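You operate a simulated robot arm through the tools that you are given. There is no shell and no other tool. Be economical: measure what you need, move in short steps, check, and stop when the job is done.

You run a simulated robot arm. Do the job below in one go: nothing can be reset, and whatever is moved stays where it is left.

TASK
Mount the green hank taut on the swift and clip its end.
Fine: push the sliding peg right in first, draw it out after; the yarn clip goes in the white cup by the swift; the other hanks stay; the table's other dials, levers and buttons end as they began.

The check looks at the end state, three seconds after you hand in, the way a careful person would. Anything else that was tipped, shoved, dropped, spilled or broken makes it a failure.

THE ROBOT
A 7-joint arm with a two-finger parallel gripper on a trunk, on a base that drives. Base frame: it is fixed to the floor where the robot stands at the start and does not move with it; the origin is under the middle of the robot, x ahead of it, y to its left, z up. Lengths are in cm, angles in degrees, forces in N, time in s.
With the tool pointing down near the work surface it reaches from about 20 to 60 cm from the robot's upright axis, wherever it stands. Its first joint turns from -143.0 to 143.0 degrees. Places, roughly: disc lever [60, 40, 80]; grey dial [40, 40, 80]; minus button [40, 60, 80]; orange flap [60, 60, 90]; plus button [40, 60, 80]; red meter button [40, 50, 80]; reel lever [40, 140, 80]; sliding peg [50, 0, 90]; speed knob [40, 110, 90]; stud [50, 40, 80]; teal latch [70, 70, 90]; tension dial [40, 30, 80]; top of the swift [60, 0, 80]; white cup by the swift [40, 20, 80]; winder switch [40, 100, 90]. Payload 3 kg.
Tool frame: the origin (TCP) lies between the finger pads and is the grasp point; the fingertips stand 3 cm ahead of it; z points along the fingers, y is the line along which they close. Largest opening 11 cm; finger width 2, thickness 1; the body of the gripper, 4.8 by 11.2 cm, starts 5.5 cm behind the TCP.
Orientation is that of the tool frame in the base frame, as [roll, pitch, yaw] about the fixed x, y, z axes, in that order (R = Rz(yaw) Ry(pitch) Rx(roll)). With the fingers straight down and closing along the base's y, the tool's x points along the base's -x, its y along +y and its z along -z.

THE INTERFACE
- The arm moves only by the tool arm_command. Its argument "motion" is text: rows parted by semicolons, each of 7 numbers parted by spaces: the shift along the tool's x, y, z in cm, then the turn, a rotation vector about the tool's x, y, z in degrees, then the finger opening in cm, from 0 to 11. In form: dx dy dz ax ay az fingers; .... A call has 1 to 10 rows; each row shifts and turns the commanded pose from where the row before left it, along the tool's axes as they then stand. A row lasts 0.2 s, in which the tool goes at most 5 cm and 8.6 degrees; a call with a longer step from one row to the next is refused whole, and so is a gripper value outside its range. A pose out of reach is approached as far as the arm can. The call stops where the force on the tool passes 50 N (or 10 N more than at its start, if that is more) or the arm is blocked; 0.2 s more then pass. The fingers move at their own pace (about 15.3 cm/s each) and stop on an object; they squeeze with about 27 N. The grip force told is the motor's: it shows also when the fingers shut on nothing. Time passes only in rows, and 0.2 s behind the last, so rows that do not move let the fingers close. The reply holds the time, the measured pose of the TCP, the force on the tool along the base axes, the opening and the grip force, in the units named above and with some noise, with the torque about the TCP (base axes, N m) and any sound that the robot's microphone picked up.
- Cameras (640 x 400 px; columns grow to the right, rows downward): "scene" is now at [58.76, -8.73, 123.31]; the picture's right is [0.00, -0.17, -0.99], its down [-0.40, -0.90, 0.16] and it looks along [-0.92, 0.39, -0.07] (base axes); focal length 214 px, centre (320, 200). "wrist" rides on the gripper at [7.2, 1.7, -10.3] in the tool frame; the picture's right is [-0.23, 0.97, 0.00], its down [-0.76, -0.18, -0.62] and it looks along [-0.61, -0.14, 0.78] (tool axes); focal length 222 px, centre (320, 200). There is no depth. A picture from a camera that has moved, and an enlarged one, comes with that camera's place and axes in the base frame and with its lens.
- grab_frame(camera): a new picture of that camera. No time passes.
- lift_body(by): slides the trunk up (or, below 0, down) by that many cm; the arm and the scene camera ride with it, the base frame stays. It gives what a move gives, with no picture.
- roll_base(legs): drives the robot by 1 to 6 legs, each [ahead, turn to the left] in cm and degrees, along the robot's own axes; the way and the turn of a leg run together, so that a leg with both is an arc; at most 150 cm and 180 degrees a leg. The arm and the cameras ride along, it lands a little off, and it stops where it bumps. It gives what a move gives.
- turn_head(pan, tilt): turns the head with the scene camera to pan (to the left, within 80 degrees either way) and tilt (down, from -29 to 69), counted from straight ahead of the robot. It gives what a move gives.
- zoom(camera, box): a new picture of the part [left, top, right, bottom] of that camera's present view, enlarged. No time passes.
- job_done(): hands the job in; it is judged then, once.

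Go step by step. Nothing tells you exact positions but the pictures and the camera data: compare them with the known pose of the tool, close in by small moves and look again before you grip or let go. The budget is 120 turns and 82 pictures, counting those below and the enlarged ones. Unless the task says otherwise, let go and move clear before handing in, and close with one line.

The tools are called as name(argument=value, ...) on one line, values as JSON. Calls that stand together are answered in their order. arm_command: Moves the arm, as the interface text tells. Its arguments: {"type":"object","properties":{"motion":{"type":"string"}},"required":["motion"]} The other tools are called the same way: lift_body (by) slides the trunk up or down; roll_base (legs) drives the base; turn_head (pan, tilt) turns the head that bears the scene camera; grab_frame (camera) takes a picture; zoom (camera, box) takes an enlarged picture of a part of a camera's view; job_done () hands the job in.

At the start:

```text
time: 0.0
tcp_pos: [57.52, -14.71, 110.97]
ee_rot: [179.9, -0.1, -179.5]
ft_force: [-0.1, -0.4, 0.4]
torque: [0.01, 0.02, -0.02]
gripper_width: 10.99
grasp_force: 0.0
trunk travel left (down, up): [-27.5, 21.5]
robot x, y, heading: [-0.42, -1.27, -0.3]
head pan, tilt: [80.2, 66.1]
```

scene: 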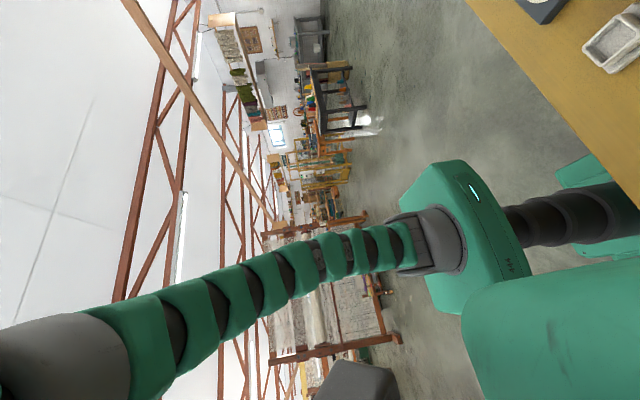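
wrist: 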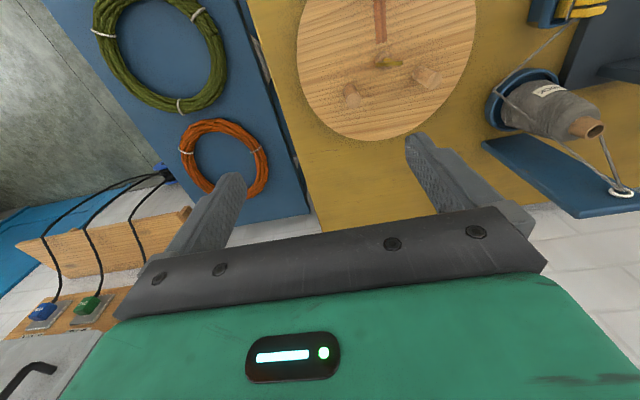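

The wrist view shows a board with hanks and a wooden disc (the swift); the scene camera is looking backwards. I'll turn the head to look ahead and down.

turn_head(pan=0, tilt=40)

grab_frame(camera="scene")

```text
time: 1.5
tcp_pos: [57.55, -14.88, 111.06]
ee_rot: [180.0, -0.1, -179.5]
ft_force: [1.2, -0.1, 0.6]
torque: [0.01, -0.02, -0.01]
gripper_width: 10.99
grasp_force: 0.1
trunk travel left (down, up): [-27.5, 21.5]
robot x, y, heading: [-0.03, -1.23, 0.3]
head pan, tilt: [0.0, 40.0]
```

```text
79 pictures are left
camera scene: at [62.15, -14.55, 115.86], right [0.01, -1.0, 0.0], down [-0.77, -0.01, 0.64], along [-0.64, 0.0, -0.77], focal length 214 px, centre (320, 200)
```

scene: 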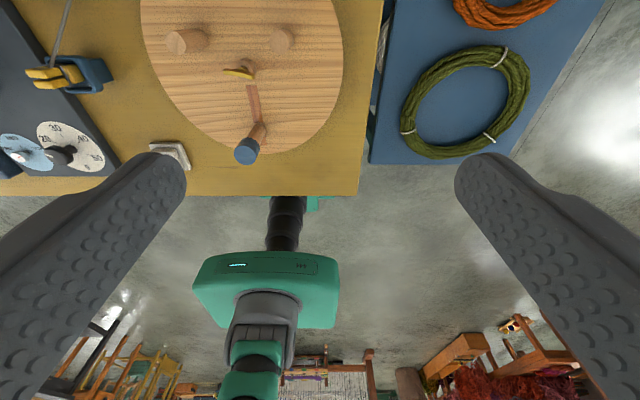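

The scene camera sits over the table looking down and back; the swift disc with three pegs and a blue-tipped sliding peg is ahead, hank board to the right. Let me try other head angles.

turn_head(pan=0, tilt=5)

grab_frame(camera="scene")

grab_frame(camera="wrist")

```text
time: 2.5
tcp_pos: [57.64, -14.75, 110.98]
ee_rot: [-180.0, 0.0, -179.4]
ft_force: [0.4, -0.4, -0.2]
torque: [0.0, -0.01, 0.0]
gripper_width: 11.01
grasp_force: 0.1
trunk travel left (down, up): [-27.5, 21.5]
robot x, y, heading: [-0.26, -1.42, 0.2]
head pan, tilt: [0.0, 5.0]
```

```text
78 pictures are left
camera scene: at [67.72, -14.51, 115.17], right [0.01, -1.0, 0.0], down [-1.0, -0.01, 0.09], along [-0.09, 0.0, -1.0], focal length 214 px, centre (320, 200)
```

scene: 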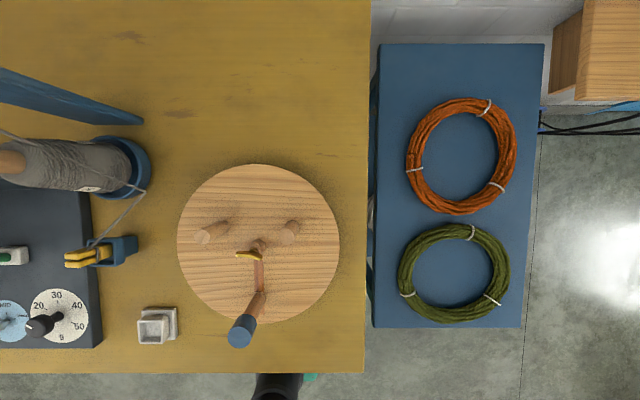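

```text
77 pictures are left
camera wrist: at [50.36, -13.27, 121.28], right [0.22, 0.98, 0.0], down [0.76, -0.17, 0.62], along [0.61, -0.14, -0.78], focal length 222 px, centre (320, 200)
```

wrist: 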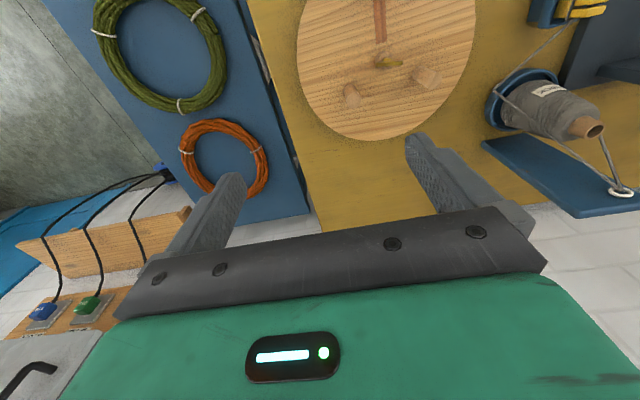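

Now a clear overhead view. I'll zoom on the swift, cup and hank.

zoom(camera="scene", box=[130, 150, 370, 370])

zoom(camera="scene", box=[370, 200, 530, 340])

zoom(camera="scene", box=[0, 180, 200, 370])

```text
1.82 times, centred on (250, 260) of scene
camera zoom: at [67.72, -14.51, 115.17], right [0.01, -1.0, 0.0], down [-1.0, -0.01, 0.09], along [-0.09, 0.0, -1.0], focal length 390 px, centre (447, 91)
```

zoom: 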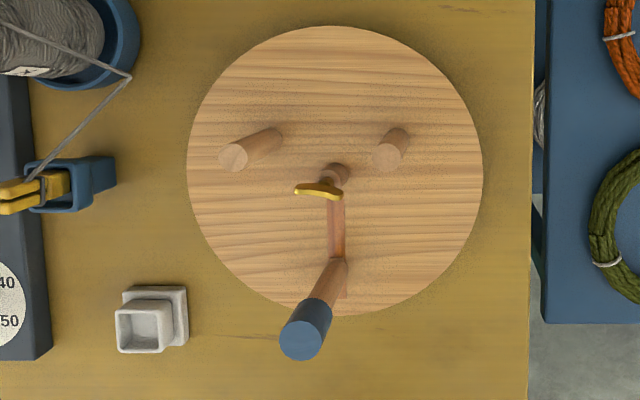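

```text
2.86 times, centred on (450, 270) of scene
camera zoom: at [67.72, -14.51, 115.17], right [0.01, -1.0, 0.0], down [-1.0, -0.01, 0.09], along [-0.09, 0.0, -1.0], focal length 613 px, centre (-51, 0)
```

zoom: 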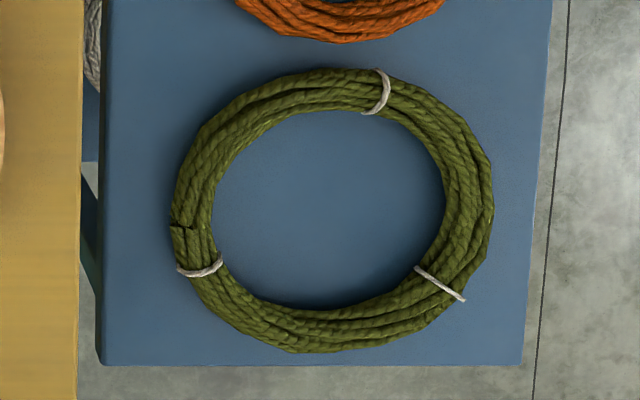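

```text
2.11 times, centred on (100, 275) of scene
camera zoom: at [67.72, -14.51, 115.17], right [0.01, -1.0, 0.0], down [-1.0, -0.01, 0.09], along [-0.09, 0.0, -1.0], focal length 452 px, centre (783, 42)
```

zoom: 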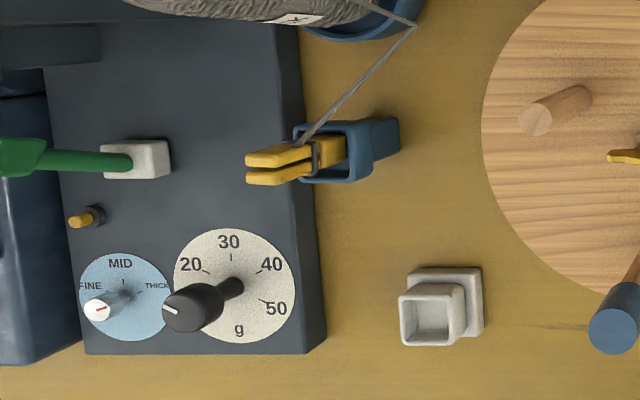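

The swift lies flat: center ≈(57.5,-4.8,81), fixed pegs ≈(60.5,0.9) and (60.5,-10.5), sliding peg ≈(48.5,-4.9) with its blue cap top ≈ z 90.6; green hank ≈(48,-44,70). I'll move above the sliding peg and look.

arm_command(motion="2.3 2.5 1.5 0 0 0 6; 2.3 2.5 1.5 0 0 0 6; 2.3 2.5 1.5 0 0 0 6; 2.2 2.35 1.5 0 0 0 6; 0 0 2 0 0 0 6")

grab_frame(camera="scene")

grab_frame(camera="wrist")

```text
time: 3.7
tcp_pos: [48.2, -4.97, 102.92]
ee_rot: [179.9, -0.2, -179.6]
ft_force: [-0.5, -0.2, -0.7]
torque: [0.03, -0.02, 0.0]
gripper_width: 6.0
grasp_force: 0.0
trunk travel left (down, up): [-27.5, 21.5]
robot x, y, heading: [-0.19, -1.32, 0.0]
head pan, tilt: [0.0, 5.0]
```

```text
73 pictures are left
camera scene: at [58.4, -4.69, 107.0], right [0.01, -1.0, 0.0], down [-1.0, -0.01, 0.09], along [-0.09, 0.0, -1.0], focal length 214 px, centre (320, 200)
```

scene: 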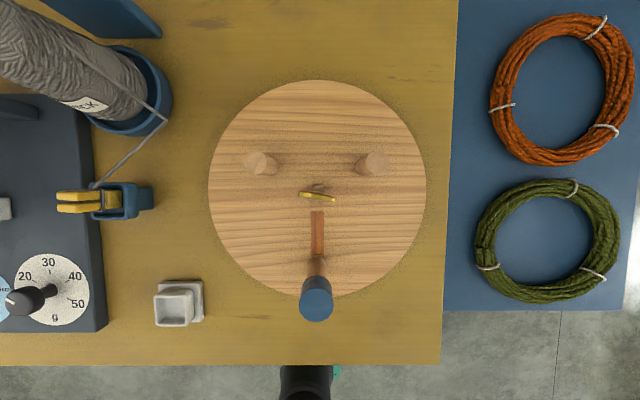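

```text
72 pictures are left
camera wrist: at [41.04, -3.44, 113.12], right [0.22, 0.98, 0.0], down [0.76, -0.17, 0.62], along [0.61, -0.14, -0.78], focal length 222 px, centre (320, 200)
```

wrist: 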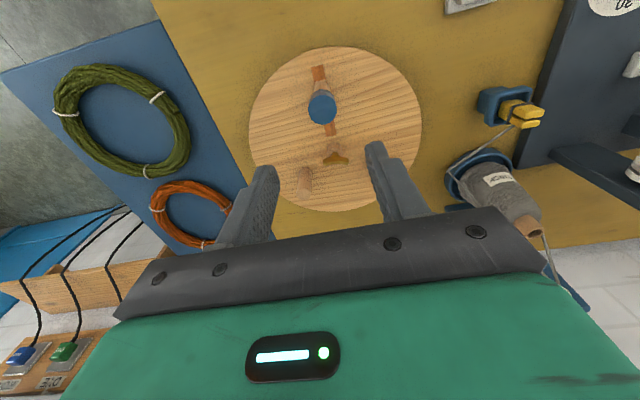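

The scene camera rides along with the hand, useful. The peg cap is at ≈(48,-4.7,90). I'll go down astride it and close.

arm_command(motion="0.2 0.2 4 0 0 0 6; 0 0 4 0 0 0 6; 0 0 4 0 0 0 6; 0 0 2 0 0 0 6; 0 0 0 0 0 0 2; 0 0 0 0 0 0 2")

grab_frame(camera="wrist")

```text
time: 5.1
tcp_pos: [48.16, -4.91, 88.8]
ee_rot: [-179.9, 0.0, -179.4]
ft_force: [0.3, -1.4, -15.4]
torque: [-0.03, -1.29, -0.01]
gripper_width: 3.0
grasp_force: 45.1
trunk travel left (down, up): [-27.5, 21.5]
robot x, y, heading: [0.39, -1.39, 0.2]
head pan, tilt: [0.0, 5.0]
```

```text
71 pictures are left
camera wrist: at [40.99, -3.37, 99.1], right [0.22, 0.98, 0.0], down [0.76, -0.17, 0.62], along [0.61, -0.14, -0.78], focal length 222 px, centre (320, 200)
```

wrist: 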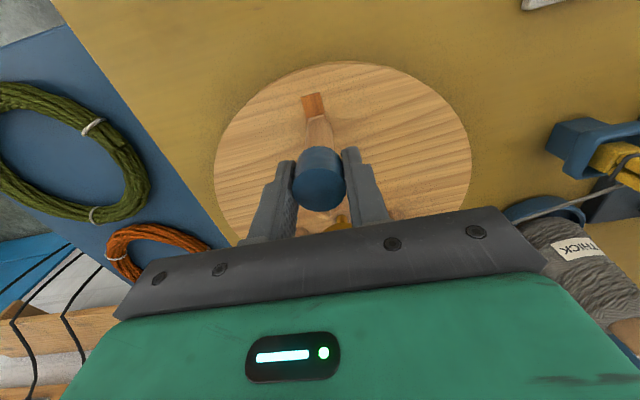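

The cap is gripped (3.0 cm). Now I push it inward (+x) in small steps.

arm_command(motion="-0.8 0 0 0 0 0 2; -0.8 0 0 0 0 0 2; -0.8 0 0 0 0 0 2; -0.8 0 0 0 0 0 2; -0.8 0 0 0 0 0 2; -0.8 0 0 0 0 0 2; -0.8 0 0 0 0 0 2; -0.8 0 0 0 0 0 2")

grab_frame(camera="wrist")

```text
time: 6.9
tcp_pos: [54.24, -4.93, 89.12]
ee_rot: [179.9, -0.2, -179.5]
ft_force: [-35.4, -5.1, -6.2]
torque: [-0.04, 0.45, -0.01]
gripper_width: 2.95
grasp_force: 45.3
trunk travel left (down, up): [-27.5, 21.5]
robot x, y, heading: [-0.22, -1.18, 0.2]
head pan, tilt: [0.0, 5.0]
```

```text
70 pictures are left
camera wrist: at [47.08, -3.29, 99.39], right [0.22, 0.98, 0.0], down [0.76, -0.17, 0.62], along [0.61, -0.14, -0.78], focal length 222 px, centre (320, 200)
```

wrist: 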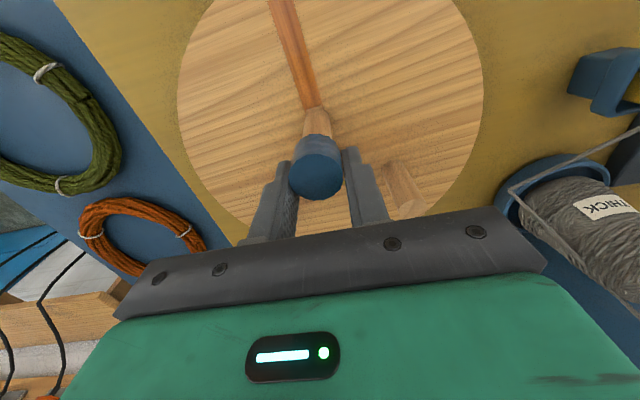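

It has reached the inner stop (x≈54.2, 35 N reaction). I release, back off and rise, then look.

arm_command(motion="0.3 0 0 0 0 0 2; 0 0 0 0 0 0 6; 0 0 0 0 0 0 6; 0 0 -4 0 0 0 6; 0 0 -4 0 0 0 6; 0 0 -4 0 0 0 6; 2 0 -3 0 0 0 6")

zoom(camera="scene", box=[150, 60, 470, 360])

```text
time: 8.5
tcp_pos: [52.19, -4.57, 104.1]
ee_rot: [179.9, -0.1, -179.5]
ft_force: [0.4, 0.1, -0.8]
torque: [0.01, 0.02, -0.03]
gripper_width: 5.99
grasp_force: 0.1
trunk travel left (down, up): [-27.5, 21.5]
robot x, y, heading: [0.25, -1.58, -0.0]
head pan, tilt: [0.0, 5.0]
```

```text
1.33 times, centred on (310, 210) of scene
camera zoom: at [62.39, -4.38, 108.19], right [0.01, -1.0, 0.0], down [-1.0, -0.01, 0.09], along [-0.09, 0.0, -1.0], focal length 286 px, centre (333, 187)
```

zoom: 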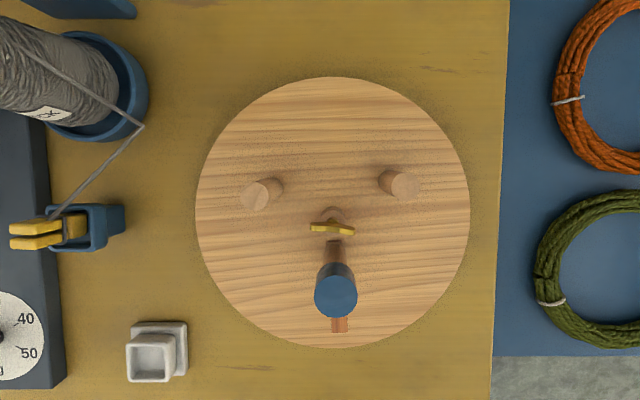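

Peg is fully in (≈53.7). Next the green hank: I'll grip its +y rim (≈(48,-34.8,71)), fingers closing along y, clear of the ties. Moving above it to look.

arm_command(motion="0.5 -4.5 0 0 0 0 6; 0.5 -4.5 0 0 0 0 6; 0.5 -4.5 0 0 0 0 6; 0.5 -4.5 0 0 0 0 6; 0.5 -4.5 1 0 0 0 6; 0.5 -4 3 0 0 0 6; 0.5 -3 3 0 0 0 6; 0.5 -0.7 4 0 0 0 6; 0 0 4 0 0 0 6")

grab_frame(camera="scene")

grab_frame(camera="wrist")

```text
refused: row 6 steps farther than a row can; nothing moved
```

```text
68 pictures are left
camera scene: at [62.39, -4.38, 108.19], right [0.01, -1.0, 0.0], down [-1.0, -0.01, 0.09], along [-0.09, 0.0, -1.0], focal length 214 px, centre (320, 200)
```

scene: 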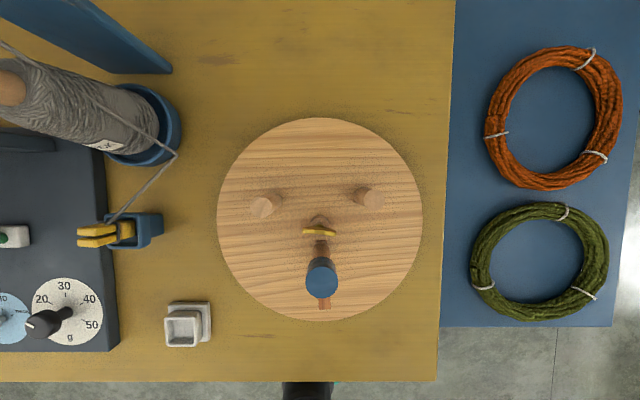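

```text
67 pictures are left
camera wrist: at [45.04, -3.14, 114.31], right [0.22, 0.98, 0.0], down [0.76, -0.17, 0.62], along [0.61, -0.14, -0.78], focal length 222 px, centre (320, 200)
```

wrist: 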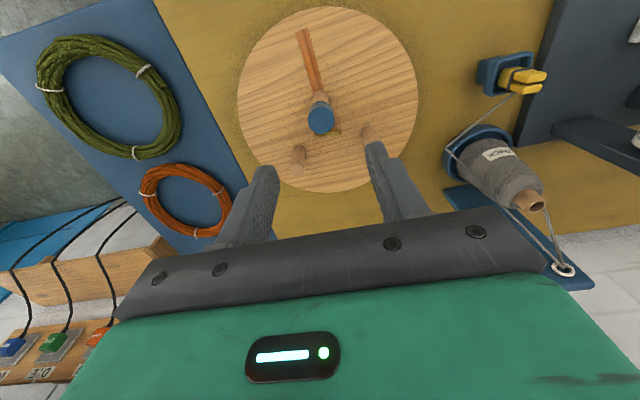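

A row was too long; I re-send with shorter rows.

arm_command(motion="0.5 -4.5 0 0 0 0 6; 0.5 -4.5 0 0 0 0 6; 0.5 -4.5 0 0 0 0 6; 0.5 -4.5 0 0 0 0 6; 0.5 -4.5 1 0 0 0 6; 0.5 -3.8 3 0 0 0 6; 0.5 -3 3 0 0 0 6; 0.5 -0.9 4 0 0 0 6; 0 0 4 0 0 0 6")

grab_frame(camera="scene")

grab_frame(camera="wrist")

```text
time: 10.5
tcp_pos: [48.65, -35.02, 89.01]
ee_rot: [179.9, 0.0, -179.5]
ft_force: [0.0, 0.0, -0.1]
torque: [0.0, 0.0, 0.04]
gripper_width: 6.0
grasp_force: 0.1
trunk travel left (down, up): [-27.5, 21.5]
robot x, y, heading: [-0.01, -1.12, 0.2]
head pan, tilt: [0.0, 5.0]
```

```text
66 pictures are left
camera scene: at [58.72, -34.84, 93.07], right [0.01, -1.0, 0.0], down [-1.0, -0.01, 0.09], along [-0.09, 0.0, -1.0], focal length 214 px, centre (320, 200)
```

scene: 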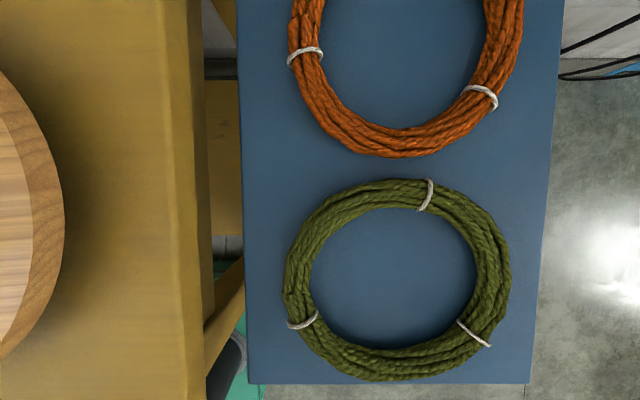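

```text
65 pictures are left
camera wrist: at [41.35, -33.6, 99.16], right [0.22, 0.98, 0.0], down [0.76, -0.17, 0.62], along [0.61, -0.14, -0.78], focal length 222 px, centre (320, 200)
```

wrist: 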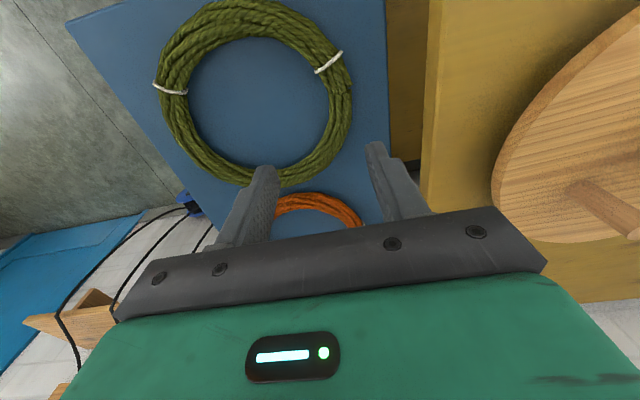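

The hank's +y rim is at ≈(49.3,-32.8), tube center z≈71. I'll center over it and lower partway.

arm_command(motion="-0.7 2.2 0 0 0 0 6; 0 0 4 0 0 0 6; 0 0 4 0 0 0 6; 0 0 4 0 0 0 6")

grab_frame(camera="wrist")

turn_head(pan=0, tilt=45)

grab_frame(camera="scene")

```text
time: 11.5
tcp_pos: [49.25, -32.79, 76.96]
ee_rot: [-180.0, 0.0, -179.5]
ft_force: [0.4, 0.6, -0.2]
torque: [-0.01, 0.02, -0.02]
gripper_width: 6.0
grasp_force: 0.1
trunk travel left (down, up): [-27.5, 21.5]
robot x, y, heading: [0.35, -1.16, -0.4]
head pan, tilt: [0.0, 5.0]
```

```text
64 pictures are left
camera wrist: at [42.01, -31.21, 87.1], right [0.22, 0.98, 0.0], down [0.76, -0.17, 0.62], along [0.61, -0.14, -0.78], focal length 222 px, centre (320, 200)
```

wrist: 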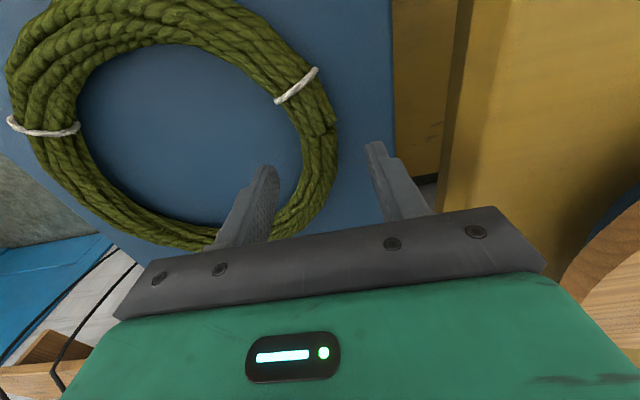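

```text
time: 12.6
tcp_pos: [49.2, -32.72, 76.92]
ee_rot: [180.0, -0.1, -179.6]
ft_force: [-0.1, 0.6, -0.4]
torque: [0.03, -0.05, -0.02]
gripper_width: 6.0
grasp_force: 0.0
trunk travel left (down, up): [-27.5, 21.5]
robot x, y, heading: [-0.14, -1.41, -0.0]
head pan, tilt: [0.0, 45.0]
```

```text
63 pictures are left
camera scene: at [53.08, -32.52, 82.1], right [0.01, -1.0, 0.0], down [-0.71, -0.01, 0.71], along [-0.71, -0.01, -0.71], focal length 214 px, centre (320, 200)
```

scene: 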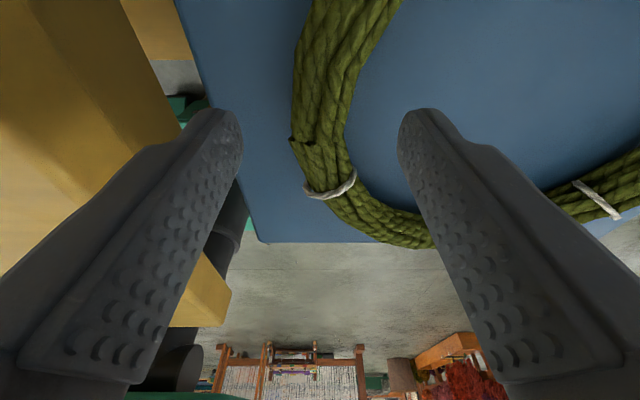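

The rim sits nicely between the fingers. I lower further, watching force.

arm_command(motion="0 0 2 0 0 0 6; 0 0 1 0 0 0 6; 0 0 0.7 0 0 0 6; 0 0 0.5 0 0 0 6")

grab_frame(camera="scene")

```text
time: 13.6
tcp_pos: [49.27, -32.88, 72.89]
ee_rot: [-179.9, 0.1, -179.5]
ft_force: [-0.8, 1.2, 17.7]
torque: [0.6, 0.17, 0.04]
gripper_width: 6.0
grasp_force: 0.1
trunk travel left (down, up): [-27.5, 21.5]
robot x, y, heading: [-0.18, -1.49, -0.2]
head pan, tilt: [0.0, 45.0]
```

```text
62 pictures are left
camera scene: at [53.1, -32.6, 78.19], right [0.01, -1.0, 0.0], down [-0.71, -0.01, 0.71], along [-0.71, -0.01, -0.71], focal length 214 px, centre (320, 200)
```

scene: 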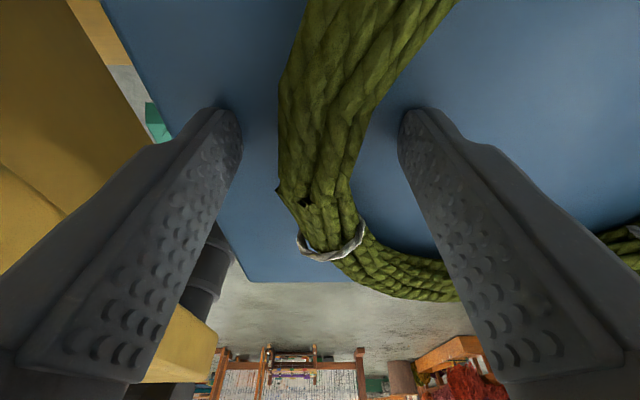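

Tips touch the stand (z≈69.9). I rise 0.5 and close.

arm_command(motion="0 0 -0.5 0 0 0 6; 0 0 0 0 0 0 3; 0 0 0 0 0 0 1; 0 0 0 0 0 0 1; 0 0 0 0 0 0 1")

grab_frame(camera="scene")

```text
time: 14.8
tcp_pos: [49.24, -32.81, 73.37]
ee_rot: [180.0, 0.0, -179.5]
ft_force: [0.1, 0.1, -0.5]
torque: [0.13, 0.0, 0.03]
gripper_width: 3.22
grasp_force: 27.2
trunk travel left (down, up): [-27.5, 21.5]
robot x, y, heading: [0.01, -1.2, -0.2]
head pan, tilt: [0.0, 45.0]
```

```text
61 pictures are left
camera scene: at [53.1, -32.6, 78.52], right [0.01, -1.0, 0.0], down [-0.71, -0.01, 0.71], along [-0.71, -0.01, -0.71], focal length 214 px, centre (320, 200)
```

scene: 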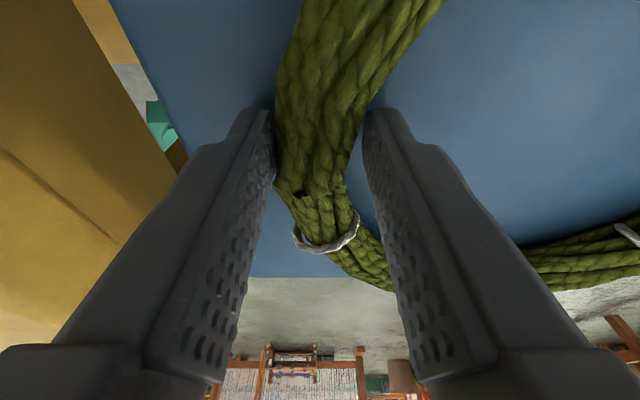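

Gripped at 3.22 cm. Lifting a little to see how the hank behaves.

arm_command(motion="0 0 -1 0 0 0 1; 0 0 -2 0 0 0 1; 0 0 -3 0 0 0 1; 0 0 -3 0 0 0 1; 0 0 -3 0 0 0 1")

grab_frame(camera="scene")

grab_frame(camera="wrist")

```text
time: 16.0
tcp_pos: [49.22, -32.92, 85.47]
ee_rot: [-180.0, 0.0, -179.5]
ft_force: [-0.4, -0.8, -1.0]
torque: [0.08, 0.03, -0.02]
gripper_width: 3.19
grasp_force: 26.7
trunk travel left (down, up): [-27.5, 21.5]
robot x, y, heading: [0.32, -1.41, -0.3]
head pan, tilt: [0.0, 45.0]
```

```text
60 pictures are left
camera scene: at [53.14, -32.71, 90.6], right [0.01, -1.0, 0.0], down [-0.71, -0.01, 0.71], along [-0.71, -0.01, -0.71], focal length 214 px, centre (320, 200)
```

scene: 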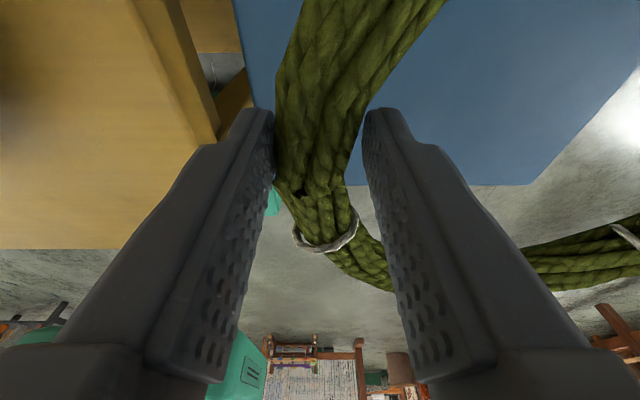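

```text
59 pictures are left
camera wrist: at [42.07, -31.41, 95.64], right [0.22, 0.98, 0.0], down [0.76, -0.17, 0.62], along [0.61, -0.14, -0.78], focal length 222 px, centre (320, 200)
```

wrist: 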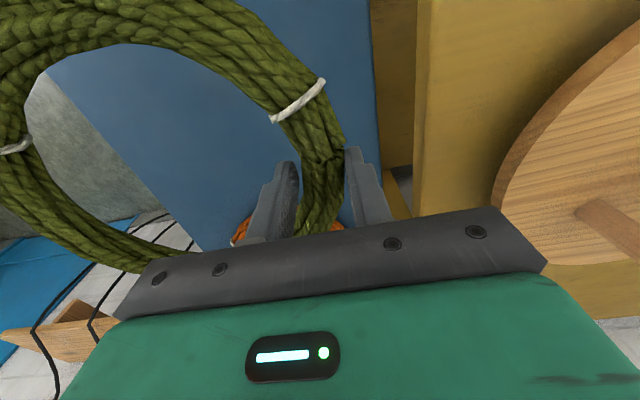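

The hank is stiff and held level; its center is ≈(-1,-10.3) from the TCP and hangs ~2.2 cm below. I carry it up and over the swift.

arm_command(motion="0 0 -3 0 0 0 1; 0 0 -4 0 0 0 1; 0 0 -4 0 0 0 1; 0 0 -4 0 0 0 1; -0.5 2 0 0 0 0 1; -1 4 0 0 0 0 1; -1 4 0 0 0 0 1; -1 4 0 0 0 0 1; -1 4 0 0 0 0 1; -1 3 0 0 0 0 1")

arm_command(motion="-1 3 0 0 0 0 1; -1 4 0 0 0 0 1; -1 4 0 0 0 0 1; -1 4 0 0 0 0 1; -0.5 2.2 0 0 0 0 1")

turn_head(pan=0, tilt=5)

grab_frame(camera="scene")

grab_frame(camera="wrist")

```text
time: 18.2
tcp_pos: [54.46, -11.83, 100.44]
ee_rot: [179.9, 0.1, -179.5]
ft_force: [-0.3, -0.1, -0.4]
torque: [0.11, -0.05, 0.0]
gripper_width: 3.18
grasp_force: 26.9
trunk travel left (down, up): [-27.5, 21.5]
robot x, y, heading: [-0.41, -1.3, -0.1]
head pan, tilt: [0.0, 45.0]
```

```text
time: 19.4
tcp_pos: [58.96, 5.29, 100.32]
ee_rot: [-180.0, 0.0, -179.5]
ft_force: [-0.7, -1.2, -1.2]
torque: [0.15, 0.02, 0.01]
gripper_width: 3.17
grasp_force: 27.2
trunk travel left (down, up): [-27.5, 21.5]
robot x, y, heading: [0.04, -1.29, 0.1]
head pan, tilt: [0.0, 45.0]
```

```text
time: 20.5
tcp_pos: [59.0, 5.44, 100.24]
ee_rot: [-180.0, 0.0, -179.6]
ft_force: [0.5, -0.7, 0.0]
torque: [0.13, -0.06, -0.03]
gripper_width: 3.19
grasp_force: 26.6
trunk travel left (down, up): [-27.5, 21.5]
robot x, y, heading: [0.08, -1.38, -0.1]
head pan, tilt: [0.0, 5.0]
```

```text
58 pictures are left
camera scene: at [69.07, 5.67, 104.42], right [0.01, -1.0, 0.0], down [-1.0, -0.01, 0.09], along [-0.09, 0.0, -1.0], focal length 214 px, centre (320, 200)
```

scene: 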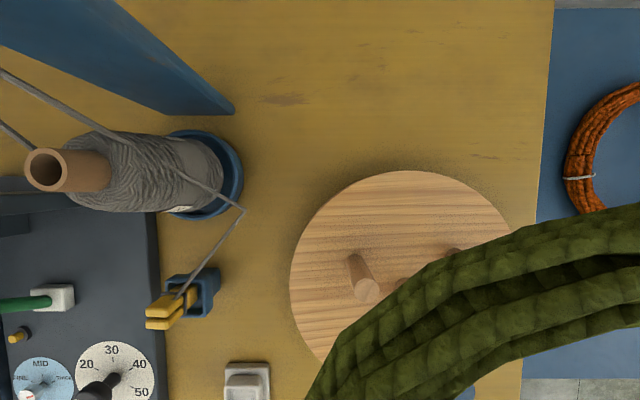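

```text
57 pictures are left
camera wrist: at [51.72, 6.91, 110.53], right [0.22, 0.98, 0.0], down [0.76, -0.17, 0.62], along [0.61, -0.14, -0.78], focal length 222 px, centre (320, 200)
```

wrist: 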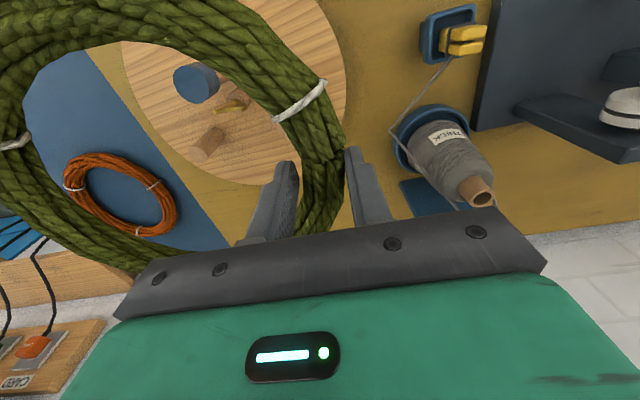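

Pegs lie inside the hank's ring. I correct by a bit and lower to just where the tall cap enters the ring, then check.

arm_command(motion="0.7 0.4 0 0 0 0 1; 0 0 2.5 0 0 0 1; 0 0 2.5 0 0 0 1")

turn_head(pan=-60, tilt=20)

grab_frame(camera="wrist")

grab_frame(camera="scene")

```text
time: 21.3
tcp_pos: [58.29, 6.03, 95.26]
ee_rot: [180.0, 0.0, -179.5]
ft_force: [0.1, 0.9, -1.1]
torque: [0.1, 0.0, -0.02]
gripper_width: 3.18
grasp_force: 26.6
trunk travel left (down, up): [-27.5, 21.5]
robot x, y, heading: [-0.13, -1.02, -0.0]
head pan, tilt: [0.0, 5.0]
```

```text
time: 22.6
tcp_pos: [58.31, 6.07, 95.49]
ee_rot: [180.0, 0.0, -179.5]
ft_force: [-0.3, -0.3, -2.2]
torque: [0.1, -0.04, 0.0]
gripper_width: 3.18
grasp_force: 26.7
trunk travel left (down, up): [-27.5, 21.5]
robot x, y, heading: [0.17, -1.54, 0.1]
head pan, tilt: [-60.0, 20.0]
```

```text
56 pictures are left
camera wrist: at [51.03, 7.53, 105.61], right [0.22, 0.98, 0.0], down [0.76, -0.17, 0.62], along [0.61, -0.14, -0.78], focal length 222 px, centre (320, 200)
```

wrist: 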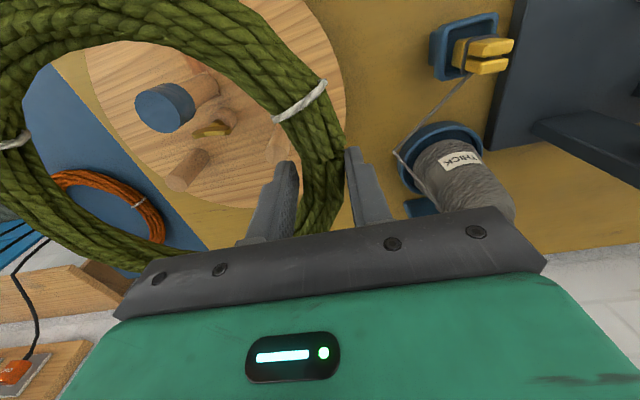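

```text
55 pictures are left
camera scene: at [66.03, -1.79, 104.02], right [0.0, -0.5, 0.87], down [-0.94, 0.29, 0.17], along [-0.34, -0.82, -0.47], focal length 214 px, centre (320, 200)
```

scene: 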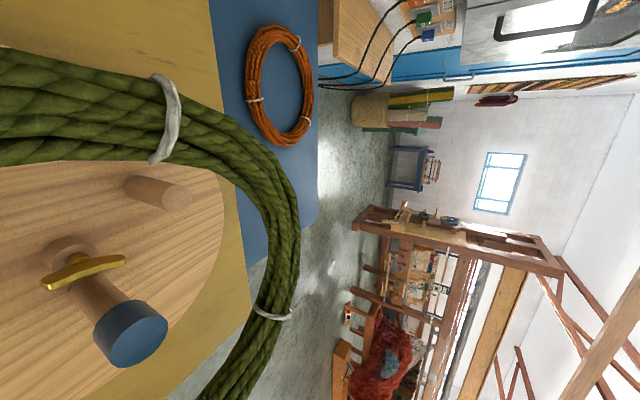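

The ring surrounds all pegs. I lower on in steps.

arm_command(motion="0 0 2 0 0 0 1; 0 0 2 0 0 0 1; 0 0 2 0 0 0 1")

grab_frame(camera="scene")

grab_frame(camera="wrist")

```text
time: 23.4
tcp_pos: [58.09, 5.99, 89.35]
ee_rot: [-179.9, -0.1, -179.6]
ft_force: [0.4, -1.0, -2.1]
torque: [0.22, -0.02, 0.06]
gripper_width: 3.2
grasp_force: 26.6
trunk travel left (down, up): [-27.5, 21.5]
robot x, y, heading: [-0.13, -1.17, -0.1]
head pan, tilt: [-60.0, 20.0]
```

```text
54 pictures are left
camera scene: at [65.9, -1.84, 97.96], right [0.01, -0.5, 0.87], down [-0.94, 0.29, 0.17], along [-0.34, -0.82, -0.47], focal length 214 px, centre (320, 200)
```

scene: 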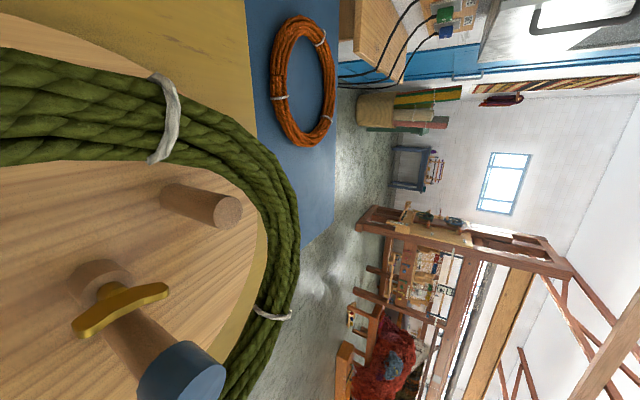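

```text
53 pictures are left
camera wrist: at [50.9, 7.48, 99.55], right [0.22, 0.98, 0.0], down [0.76, -0.17, 0.62], along [0.61, -0.14, -0.78], focal length 222 px, centre (320, 200)
```

wrist: 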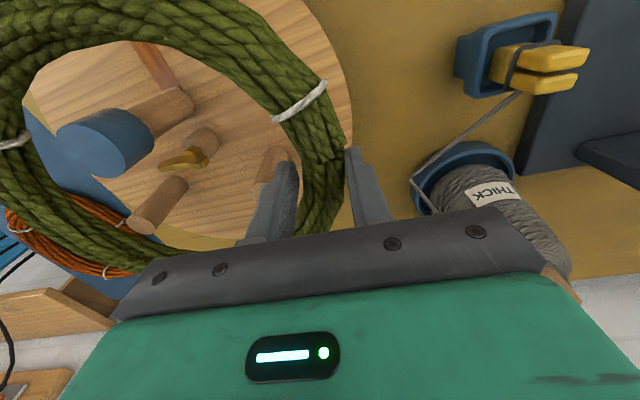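

The far (right) peg clears with ~1 cm; I shift +x by 0.7 for balance and lower.

arm_command(motion="-0.7 0 0 0 0 0 1; 0 0 1.5 0 0 0 1; 0 0 1.5 0 0 0 1; 0 0 1 0 0 0 1")

grab_frame(camera="scene")

grab_frame(camera="wrist")

```text
time: 24.4
tcp_pos: [58.88, 5.84, 85.08]
ee_rot: [180.0, 0.0, -179.5]
ft_force: [-0.6, 0.0, -0.6]
torque: [0.11, 0.02, 0.04]
gripper_width: 3.16
grasp_force: 27.0
trunk travel left (down, up): [-27.5, 21.5]
robot x, y, heading: [0.02, -1.05, 0.1]
head pan, tilt: [-60.0, 20.0]
```

```text
52 pictures are left
camera scene: at [66.75, -1.97, 93.87], right [0.01, -0.5, 0.87], down [-0.94, 0.29, 0.17], along [-0.34, -0.82, -0.47], focal length 214 px, centre (320, 200)
```

scene: 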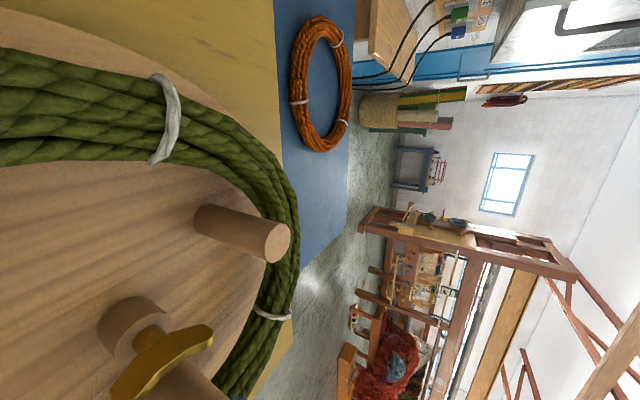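

```text
51 pictures are left
camera wrist: at [51.75, 7.36, 95.45], right [0.22, 0.98, 0.0], down [0.76, -0.17, 0.62], along [0.61, -0.14, -0.78], focal length 222 px, centre (320, 200)
```

wrist: 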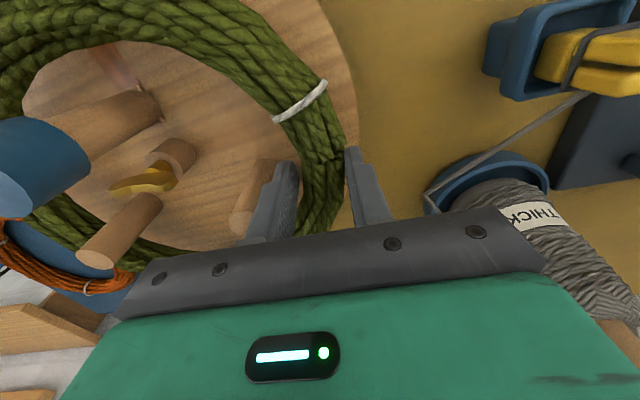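

All three pegs are inside. I lower until light contact with the disc.

arm_command(motion="0 0 0.7 0 0 0 1; 0 0 0.4 0 0 0 1")

```text
time: 25.0
tcp_pos: [58.92, 5.84, 84.18]
ee_rot: [-180.0, 0.0, -179.4]
ft_force: [0.0, 0.2, -1.2]
torque: [0.11, -0.01, 0.01]
gripper_width: 3.18
grasp_force: 27.1
trunk travel left (down, up): [-27.5, 21.5]
robot x, y, heading: [0.07, -1.27, -0.2]
head pan, tilt: [-60.0, 20.0]
```

arm_command(motion="0 0 0.4 0 0 0 1; 0 0 0.3 0 0 0 1")

grab_frame(camera="scene")

```text
time: 25.6
tcp_pos: [58.92, 5.85, 83.5]
ee_rot: [-180.0, 0.0, -179.5]
ft_force: [0.4, 0.3, 1.5]
torque: [-0.39, 0.15, 0.04]
gripper_width: 3.18
grasp_force: 27.5
trunk travel left (down, up): [-27.5, 21.5]
robot x, y, heading: [0.03, -1.25, 0.1]
head pan, tilt: [-60.0, 20.0]
```

```text
50 pictures are left
camera scene: at [66.77, -1.86, 92.21], right [0.0, -0.5, 0.87], down [-0.94, 0.29, 0.17], along [-0.33, -0.82, -0.47], focal length 214 px, centre (320, 200)
```

scene: 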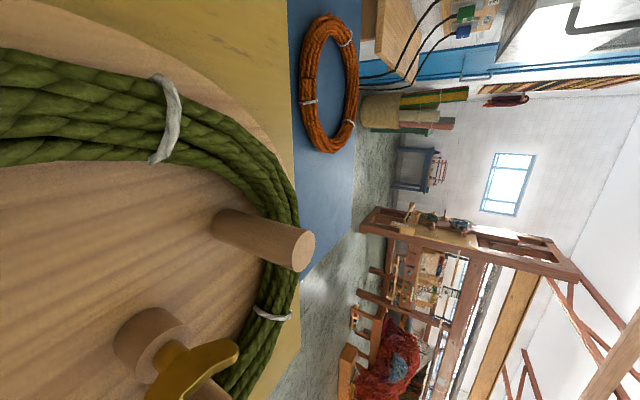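

Hank touches the disc. I open slightly and rise straight up.

arm_command(motion="0 0 0 0 0 0 4; 0 0 0 0 0 0 4.4; 0 0 -1 0 0 0 4.4; 0 0 -3 0 0 0 4.4; 0 0 -4 0 0 0 4.4; 0 0 -4 0 0 0 4.4; 0 0 -4 0 0 0 4.4; 2 -2 -2 0 0 0 4.4; 4 -2 0 0 0 0 4.4")

turn_head(pan=0, tilt=5)

grab_frame(camera="scene")

grab_frame(camera="wrist")

```text
time: 27.6
tcp_pos: [52.86, 1.87, 101.59]
ee_rot: [179.9, 0.1, -179.5]
ft_force: [1.2, 0.9, -0.5]
torque: [0.01, 0.02, 0.02]
gripper_width: 4.38
grasp_force: 0.0
trunk travel left (down, up): [-27.5, 21.5]
robot x, y, heading: [0.37, -0.88, 0.2]
head pan, tilt: [-60.0, 20.0]
```

```text
time: 28.9
tcp_pos: [52.97, 1.95, 101.62]
ee_rot: [-179.9, 0.0, -179.5]
ft_force: [0.2, 0.1, -0.4]
torque: [-0.02, -0.01, 0.04]
gripper_width: 4.4
grasp_force: 0.1
trunk travel left (down, up): [-27.5, 21.5]
robot x, y, heading: [-0.23, -1.15, 0.1]
head pan, tilt: [0.0, 5.0]
```

```text
49 pictures are left
camera scene: at [63.17, 2.19, 105.74], right [0.01, -1.0, 0.0], down [-1.0, -0.01, 0.09], along [-0.09, 0.0, -1.0], focal length 214 px, centre (320, 200)
```

scene: 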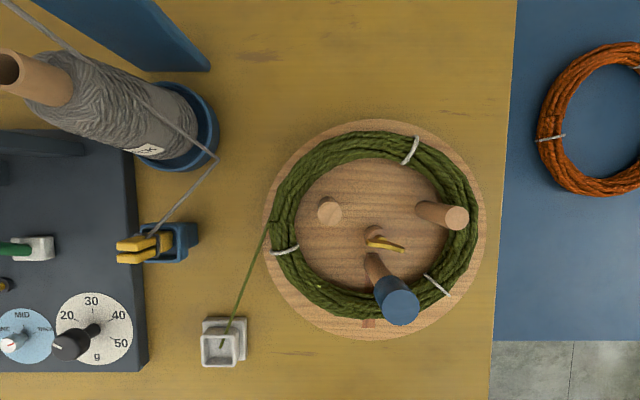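

```text
48 pictures are left
camera wrist: at [45.81, 3.44, 111.85], right [0.22, 0.98, 0.0], down [0.76, -0.17, 0.62], along [0.61, -0.14, -0.78], focal length 222 px, centre (320, 200)
```

wrist: 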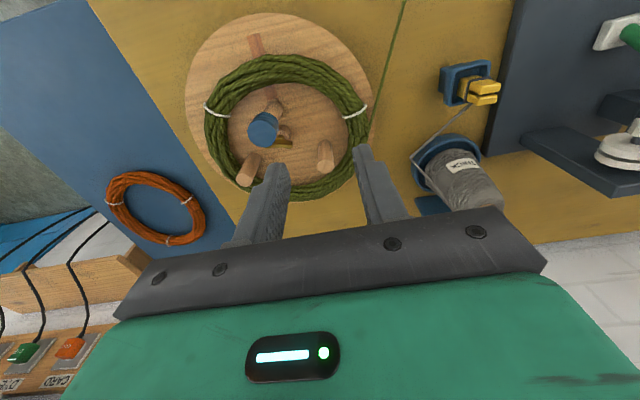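

The yarn's end now runs to the white cup. Next I grip the sliding peg's cap at ≈(53.6,-4.4) and draw it out.

arm_command(motion="-0.6 -3 0 0 0 0 6.5; 0 -3.4 0 0 0 0 6.5; 0 0 4 0 0 0 6.5; 0 0 4 0 0 0 6.5; 0 0 3.5 0 0 0 6.5; 0 0 1.3 0 0 0 6.5; 0 0 0 0 0 0 2; 0 0 0 0 0 0 2")

grab_frame(camera="wrist")

```text
time: 30.7
tcp_pos: [53.58, -4.7, 88.75]
ee_rot: [179.9, 0.1, -179.6]
ft_force: [-2.3, 3.8, -9.5]
torque: [0.06, -1.35, 0.09]
gripper_width: 2.98
grasp_force: 44.8
trunk travel left (down, up): [-27.5, 21.5]
robot x, y, heading: [-0.04, -1.57, -0.2]
head pan, tilt: [0.0, 5.0]
```

```text
47 pictures are left
camera wrist: at [46.33, -3.1, 99.03], right [0.22, 0.98, 0.0], down [0.76, -0.17, 0.62], along [0.61, -0.14, -0.78], focal length 222 px, centre (320, 200)
```

wrist: 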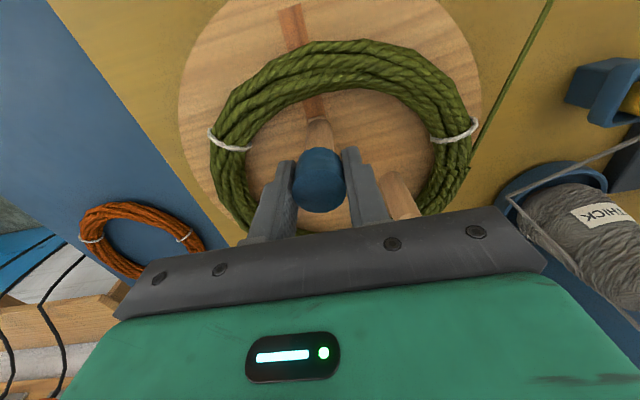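

Gripped. Pulling outward (−x) in small steps.

arm_command(motion="0.7 0 0 0 0 0 2; 0.7 0 0 0 0 0 2; 0.7 0 0 0 0 0 2; 0.7 0 0 0 0 0 2; 0.7 0 0 0 0 0 2")

grab_frame(camera="wrist")

```text
time: 31.9
tcp_pos: [50.02, -4.68, 88.63]
ee_rot: [-180.0, -0.2, -179.5]
ft_force: [1.2, -6.7, 1.5]
torque: [-0.08, 0.23, -0.41]
gripper_width: 3.01
grasp_force: 44.7
trunk travel left (down, up): [-27.5, 21.5]
robot x, y, heading: [-0.01, -1.4, 0.2]
head pan, tilt: [0.0, 5.0]
```

```text
46 pictures are left
camera wrist: at [42.88, -3.13, 99.03], right [0.22, 0.98, 0.0], down [0.76, -0.17, 0.62], along [0.61, -0.14, -0.78], focal length 222 px, centre (320, 200)
```

wrist: 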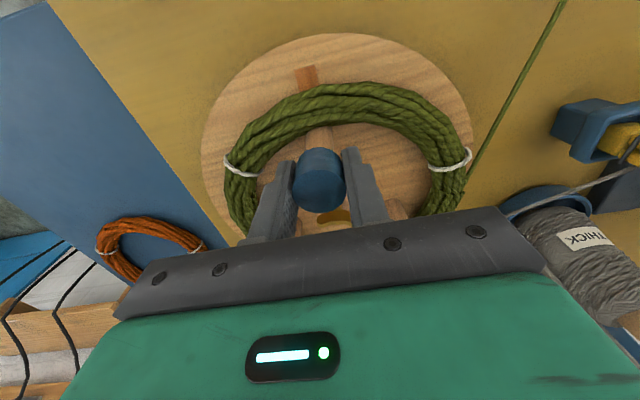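

arm_command(motion="0.7 0 0 0 0 0 2; 0.7 0 0 0 0 0 2; 0.7 0 0 0 0 0 2; 0.7 0 0 0 0 0 2")

grab_frame(camera="wrist")

```text
time: 32.9
tcp_pos: [47.04, -4.56, 88.71]
ee_rot: [-180.0, -0.4, -179.5]
ft_force: [-1.7, 1.8, -0.2]
torque: [-0.03, 0.01, 0.05]
gripper_width: 2.06
grasp_force: 0.8
trunk travel left (down, up): [-27.5, 21.5]
robot x, y, heading: [0.16, -1.45, -0.0]
head pan, tilt: [0.0, 5.0]
```

```text
45 pictures are left
camera wrist: at [39.89, -3.03, 98.94], right [0.22, 0.98, 0.0], down [0.77, -0.17, 0.62], along [0.6, -0.14, -0.79], focal length 222 px, centre (320, 200)
```

wrist: 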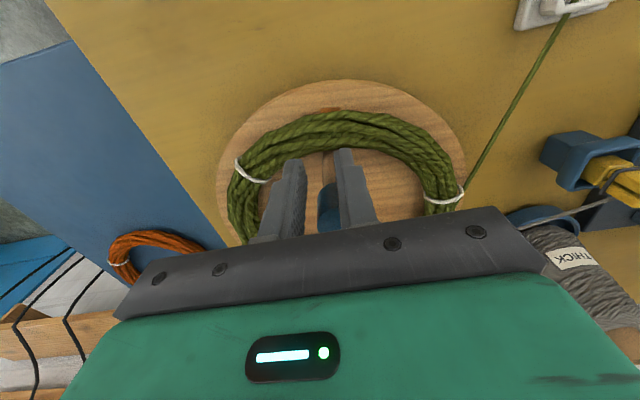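

The fingers slipped off the cap; the peg met the hank. I rise and look.

arm_command(motion="0 0 0 0 0 0 5; 0 0 -4 0 0 0 5; 0 0 -4 0 0 0 5; 0 0 -4 0 0 0 5")

zoom(camera="scene", box=[160, 80, 480, 380])

grab_frame(camera="wrist")

```text
time: 33.9
tcp_pos: [47.21, -4.64, 100.95]
ee_rot: [-180.0, 0.0, -179.5]
ft_force: [0.4, 0.0, 0.4]
torque: [0.01, 0.01, 0.01]
gripper_width: 5.01
grasp_force: 0.0
trunk travel left (down, up): [-27.5, 21.5]
robot x, y, heading: [0.65, -1.57, -0.0]
head pan, tilt: [0.0, 5.0]
```

```text
1.33 times, centred on (320, 230) of scene
camera zoom: at [57.49, -4.4, 104.95], right [0.01, -1.0, 0.0], down [-1.0, -0.01, 0.09], along [-0.09, 0.0, -1.0], focal length 286 px, centre (320, 160)
```

zoom: 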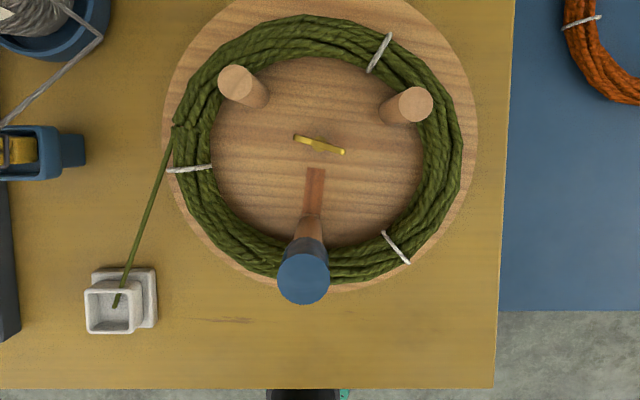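

```text
43 pictures are left
camera wrist: at [40.13, -3.16, 111.06], right [0.22, 0.98, 0.0], down [0.76, -0.17, 0.62], along [0.61, -0.14, -0.78], focal length 222 px, centre (320, 200)
```

wrist: 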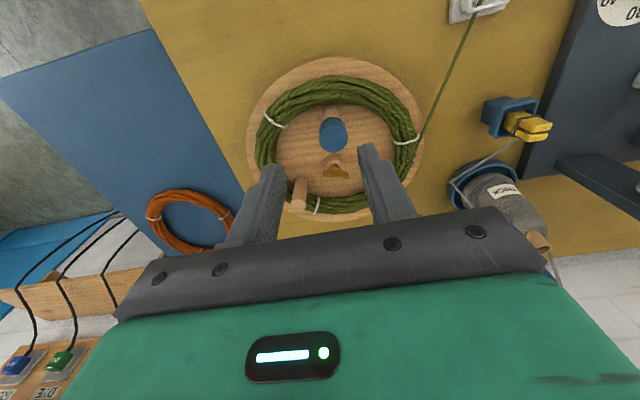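

The peg is at x≈49.7 against the hank. Zooming to judge whether the ring bears on all three pegs.

zoom(camera="scene", box=[235, 85, 415, 205])

```text
3.33 times, centred on (325, 145) of scene
camera zoom: at [57.49, -4.4, 104.95], right [0.01, -1.0, 0.0], down [-1.0, -0.01, 0.09], along [-0.09, 0.0, -1.0], focal length 715 px, centre (303, 383)
```

zoom: 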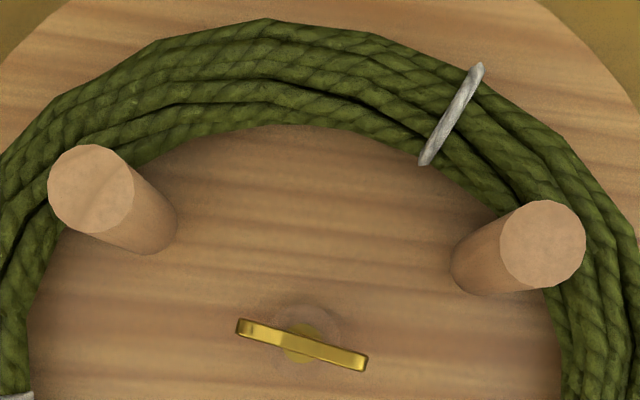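

Small gaps seem to remain at the fixed pegs, so the hank is not surely taut. I'll push the peg outward from behind with closed fingers, which can't slip.

arm_command(motion="-3 0.3 0 0 0 0 0; -3.4 0 0 0 0 0 0; 0 0 4.5 0 0 0 0; 0 0 4.5 0 0 0 0; 0 0 4 0 0 0 0; 0.6 0 0 0 0 0 0")

grab_frame(camera="wrist")

```text
time: 35.3
tcp_pos: [52.98, -4.3, 87.87]
ee_rot: [-180.0, -0.2, -179.5]
ft_force: [0.3, -0.3, 0.5]
torque: [-0.05, -0.03, -0.01]
gripper_width: 0.0
grasp_force: 27.1
trunk travel left (down, up): [-27.5, 21.5]
robot x, y, heading: [-0.12, -0.94, -0.0]
head pan, tilt: [0.0, 5.0]
```

```text
41 pictures are left
camera wrist: at [45.82, -2.92, 97.99], right [0.22, 0.98, 0.0], down [0.76, -0.17, 0.62], along [0.61, -0.14, -0.78], focal length 222 px, centre (320, 200)
```

wrist: 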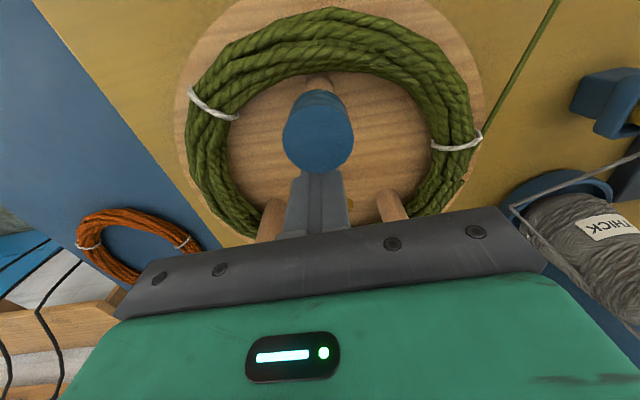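

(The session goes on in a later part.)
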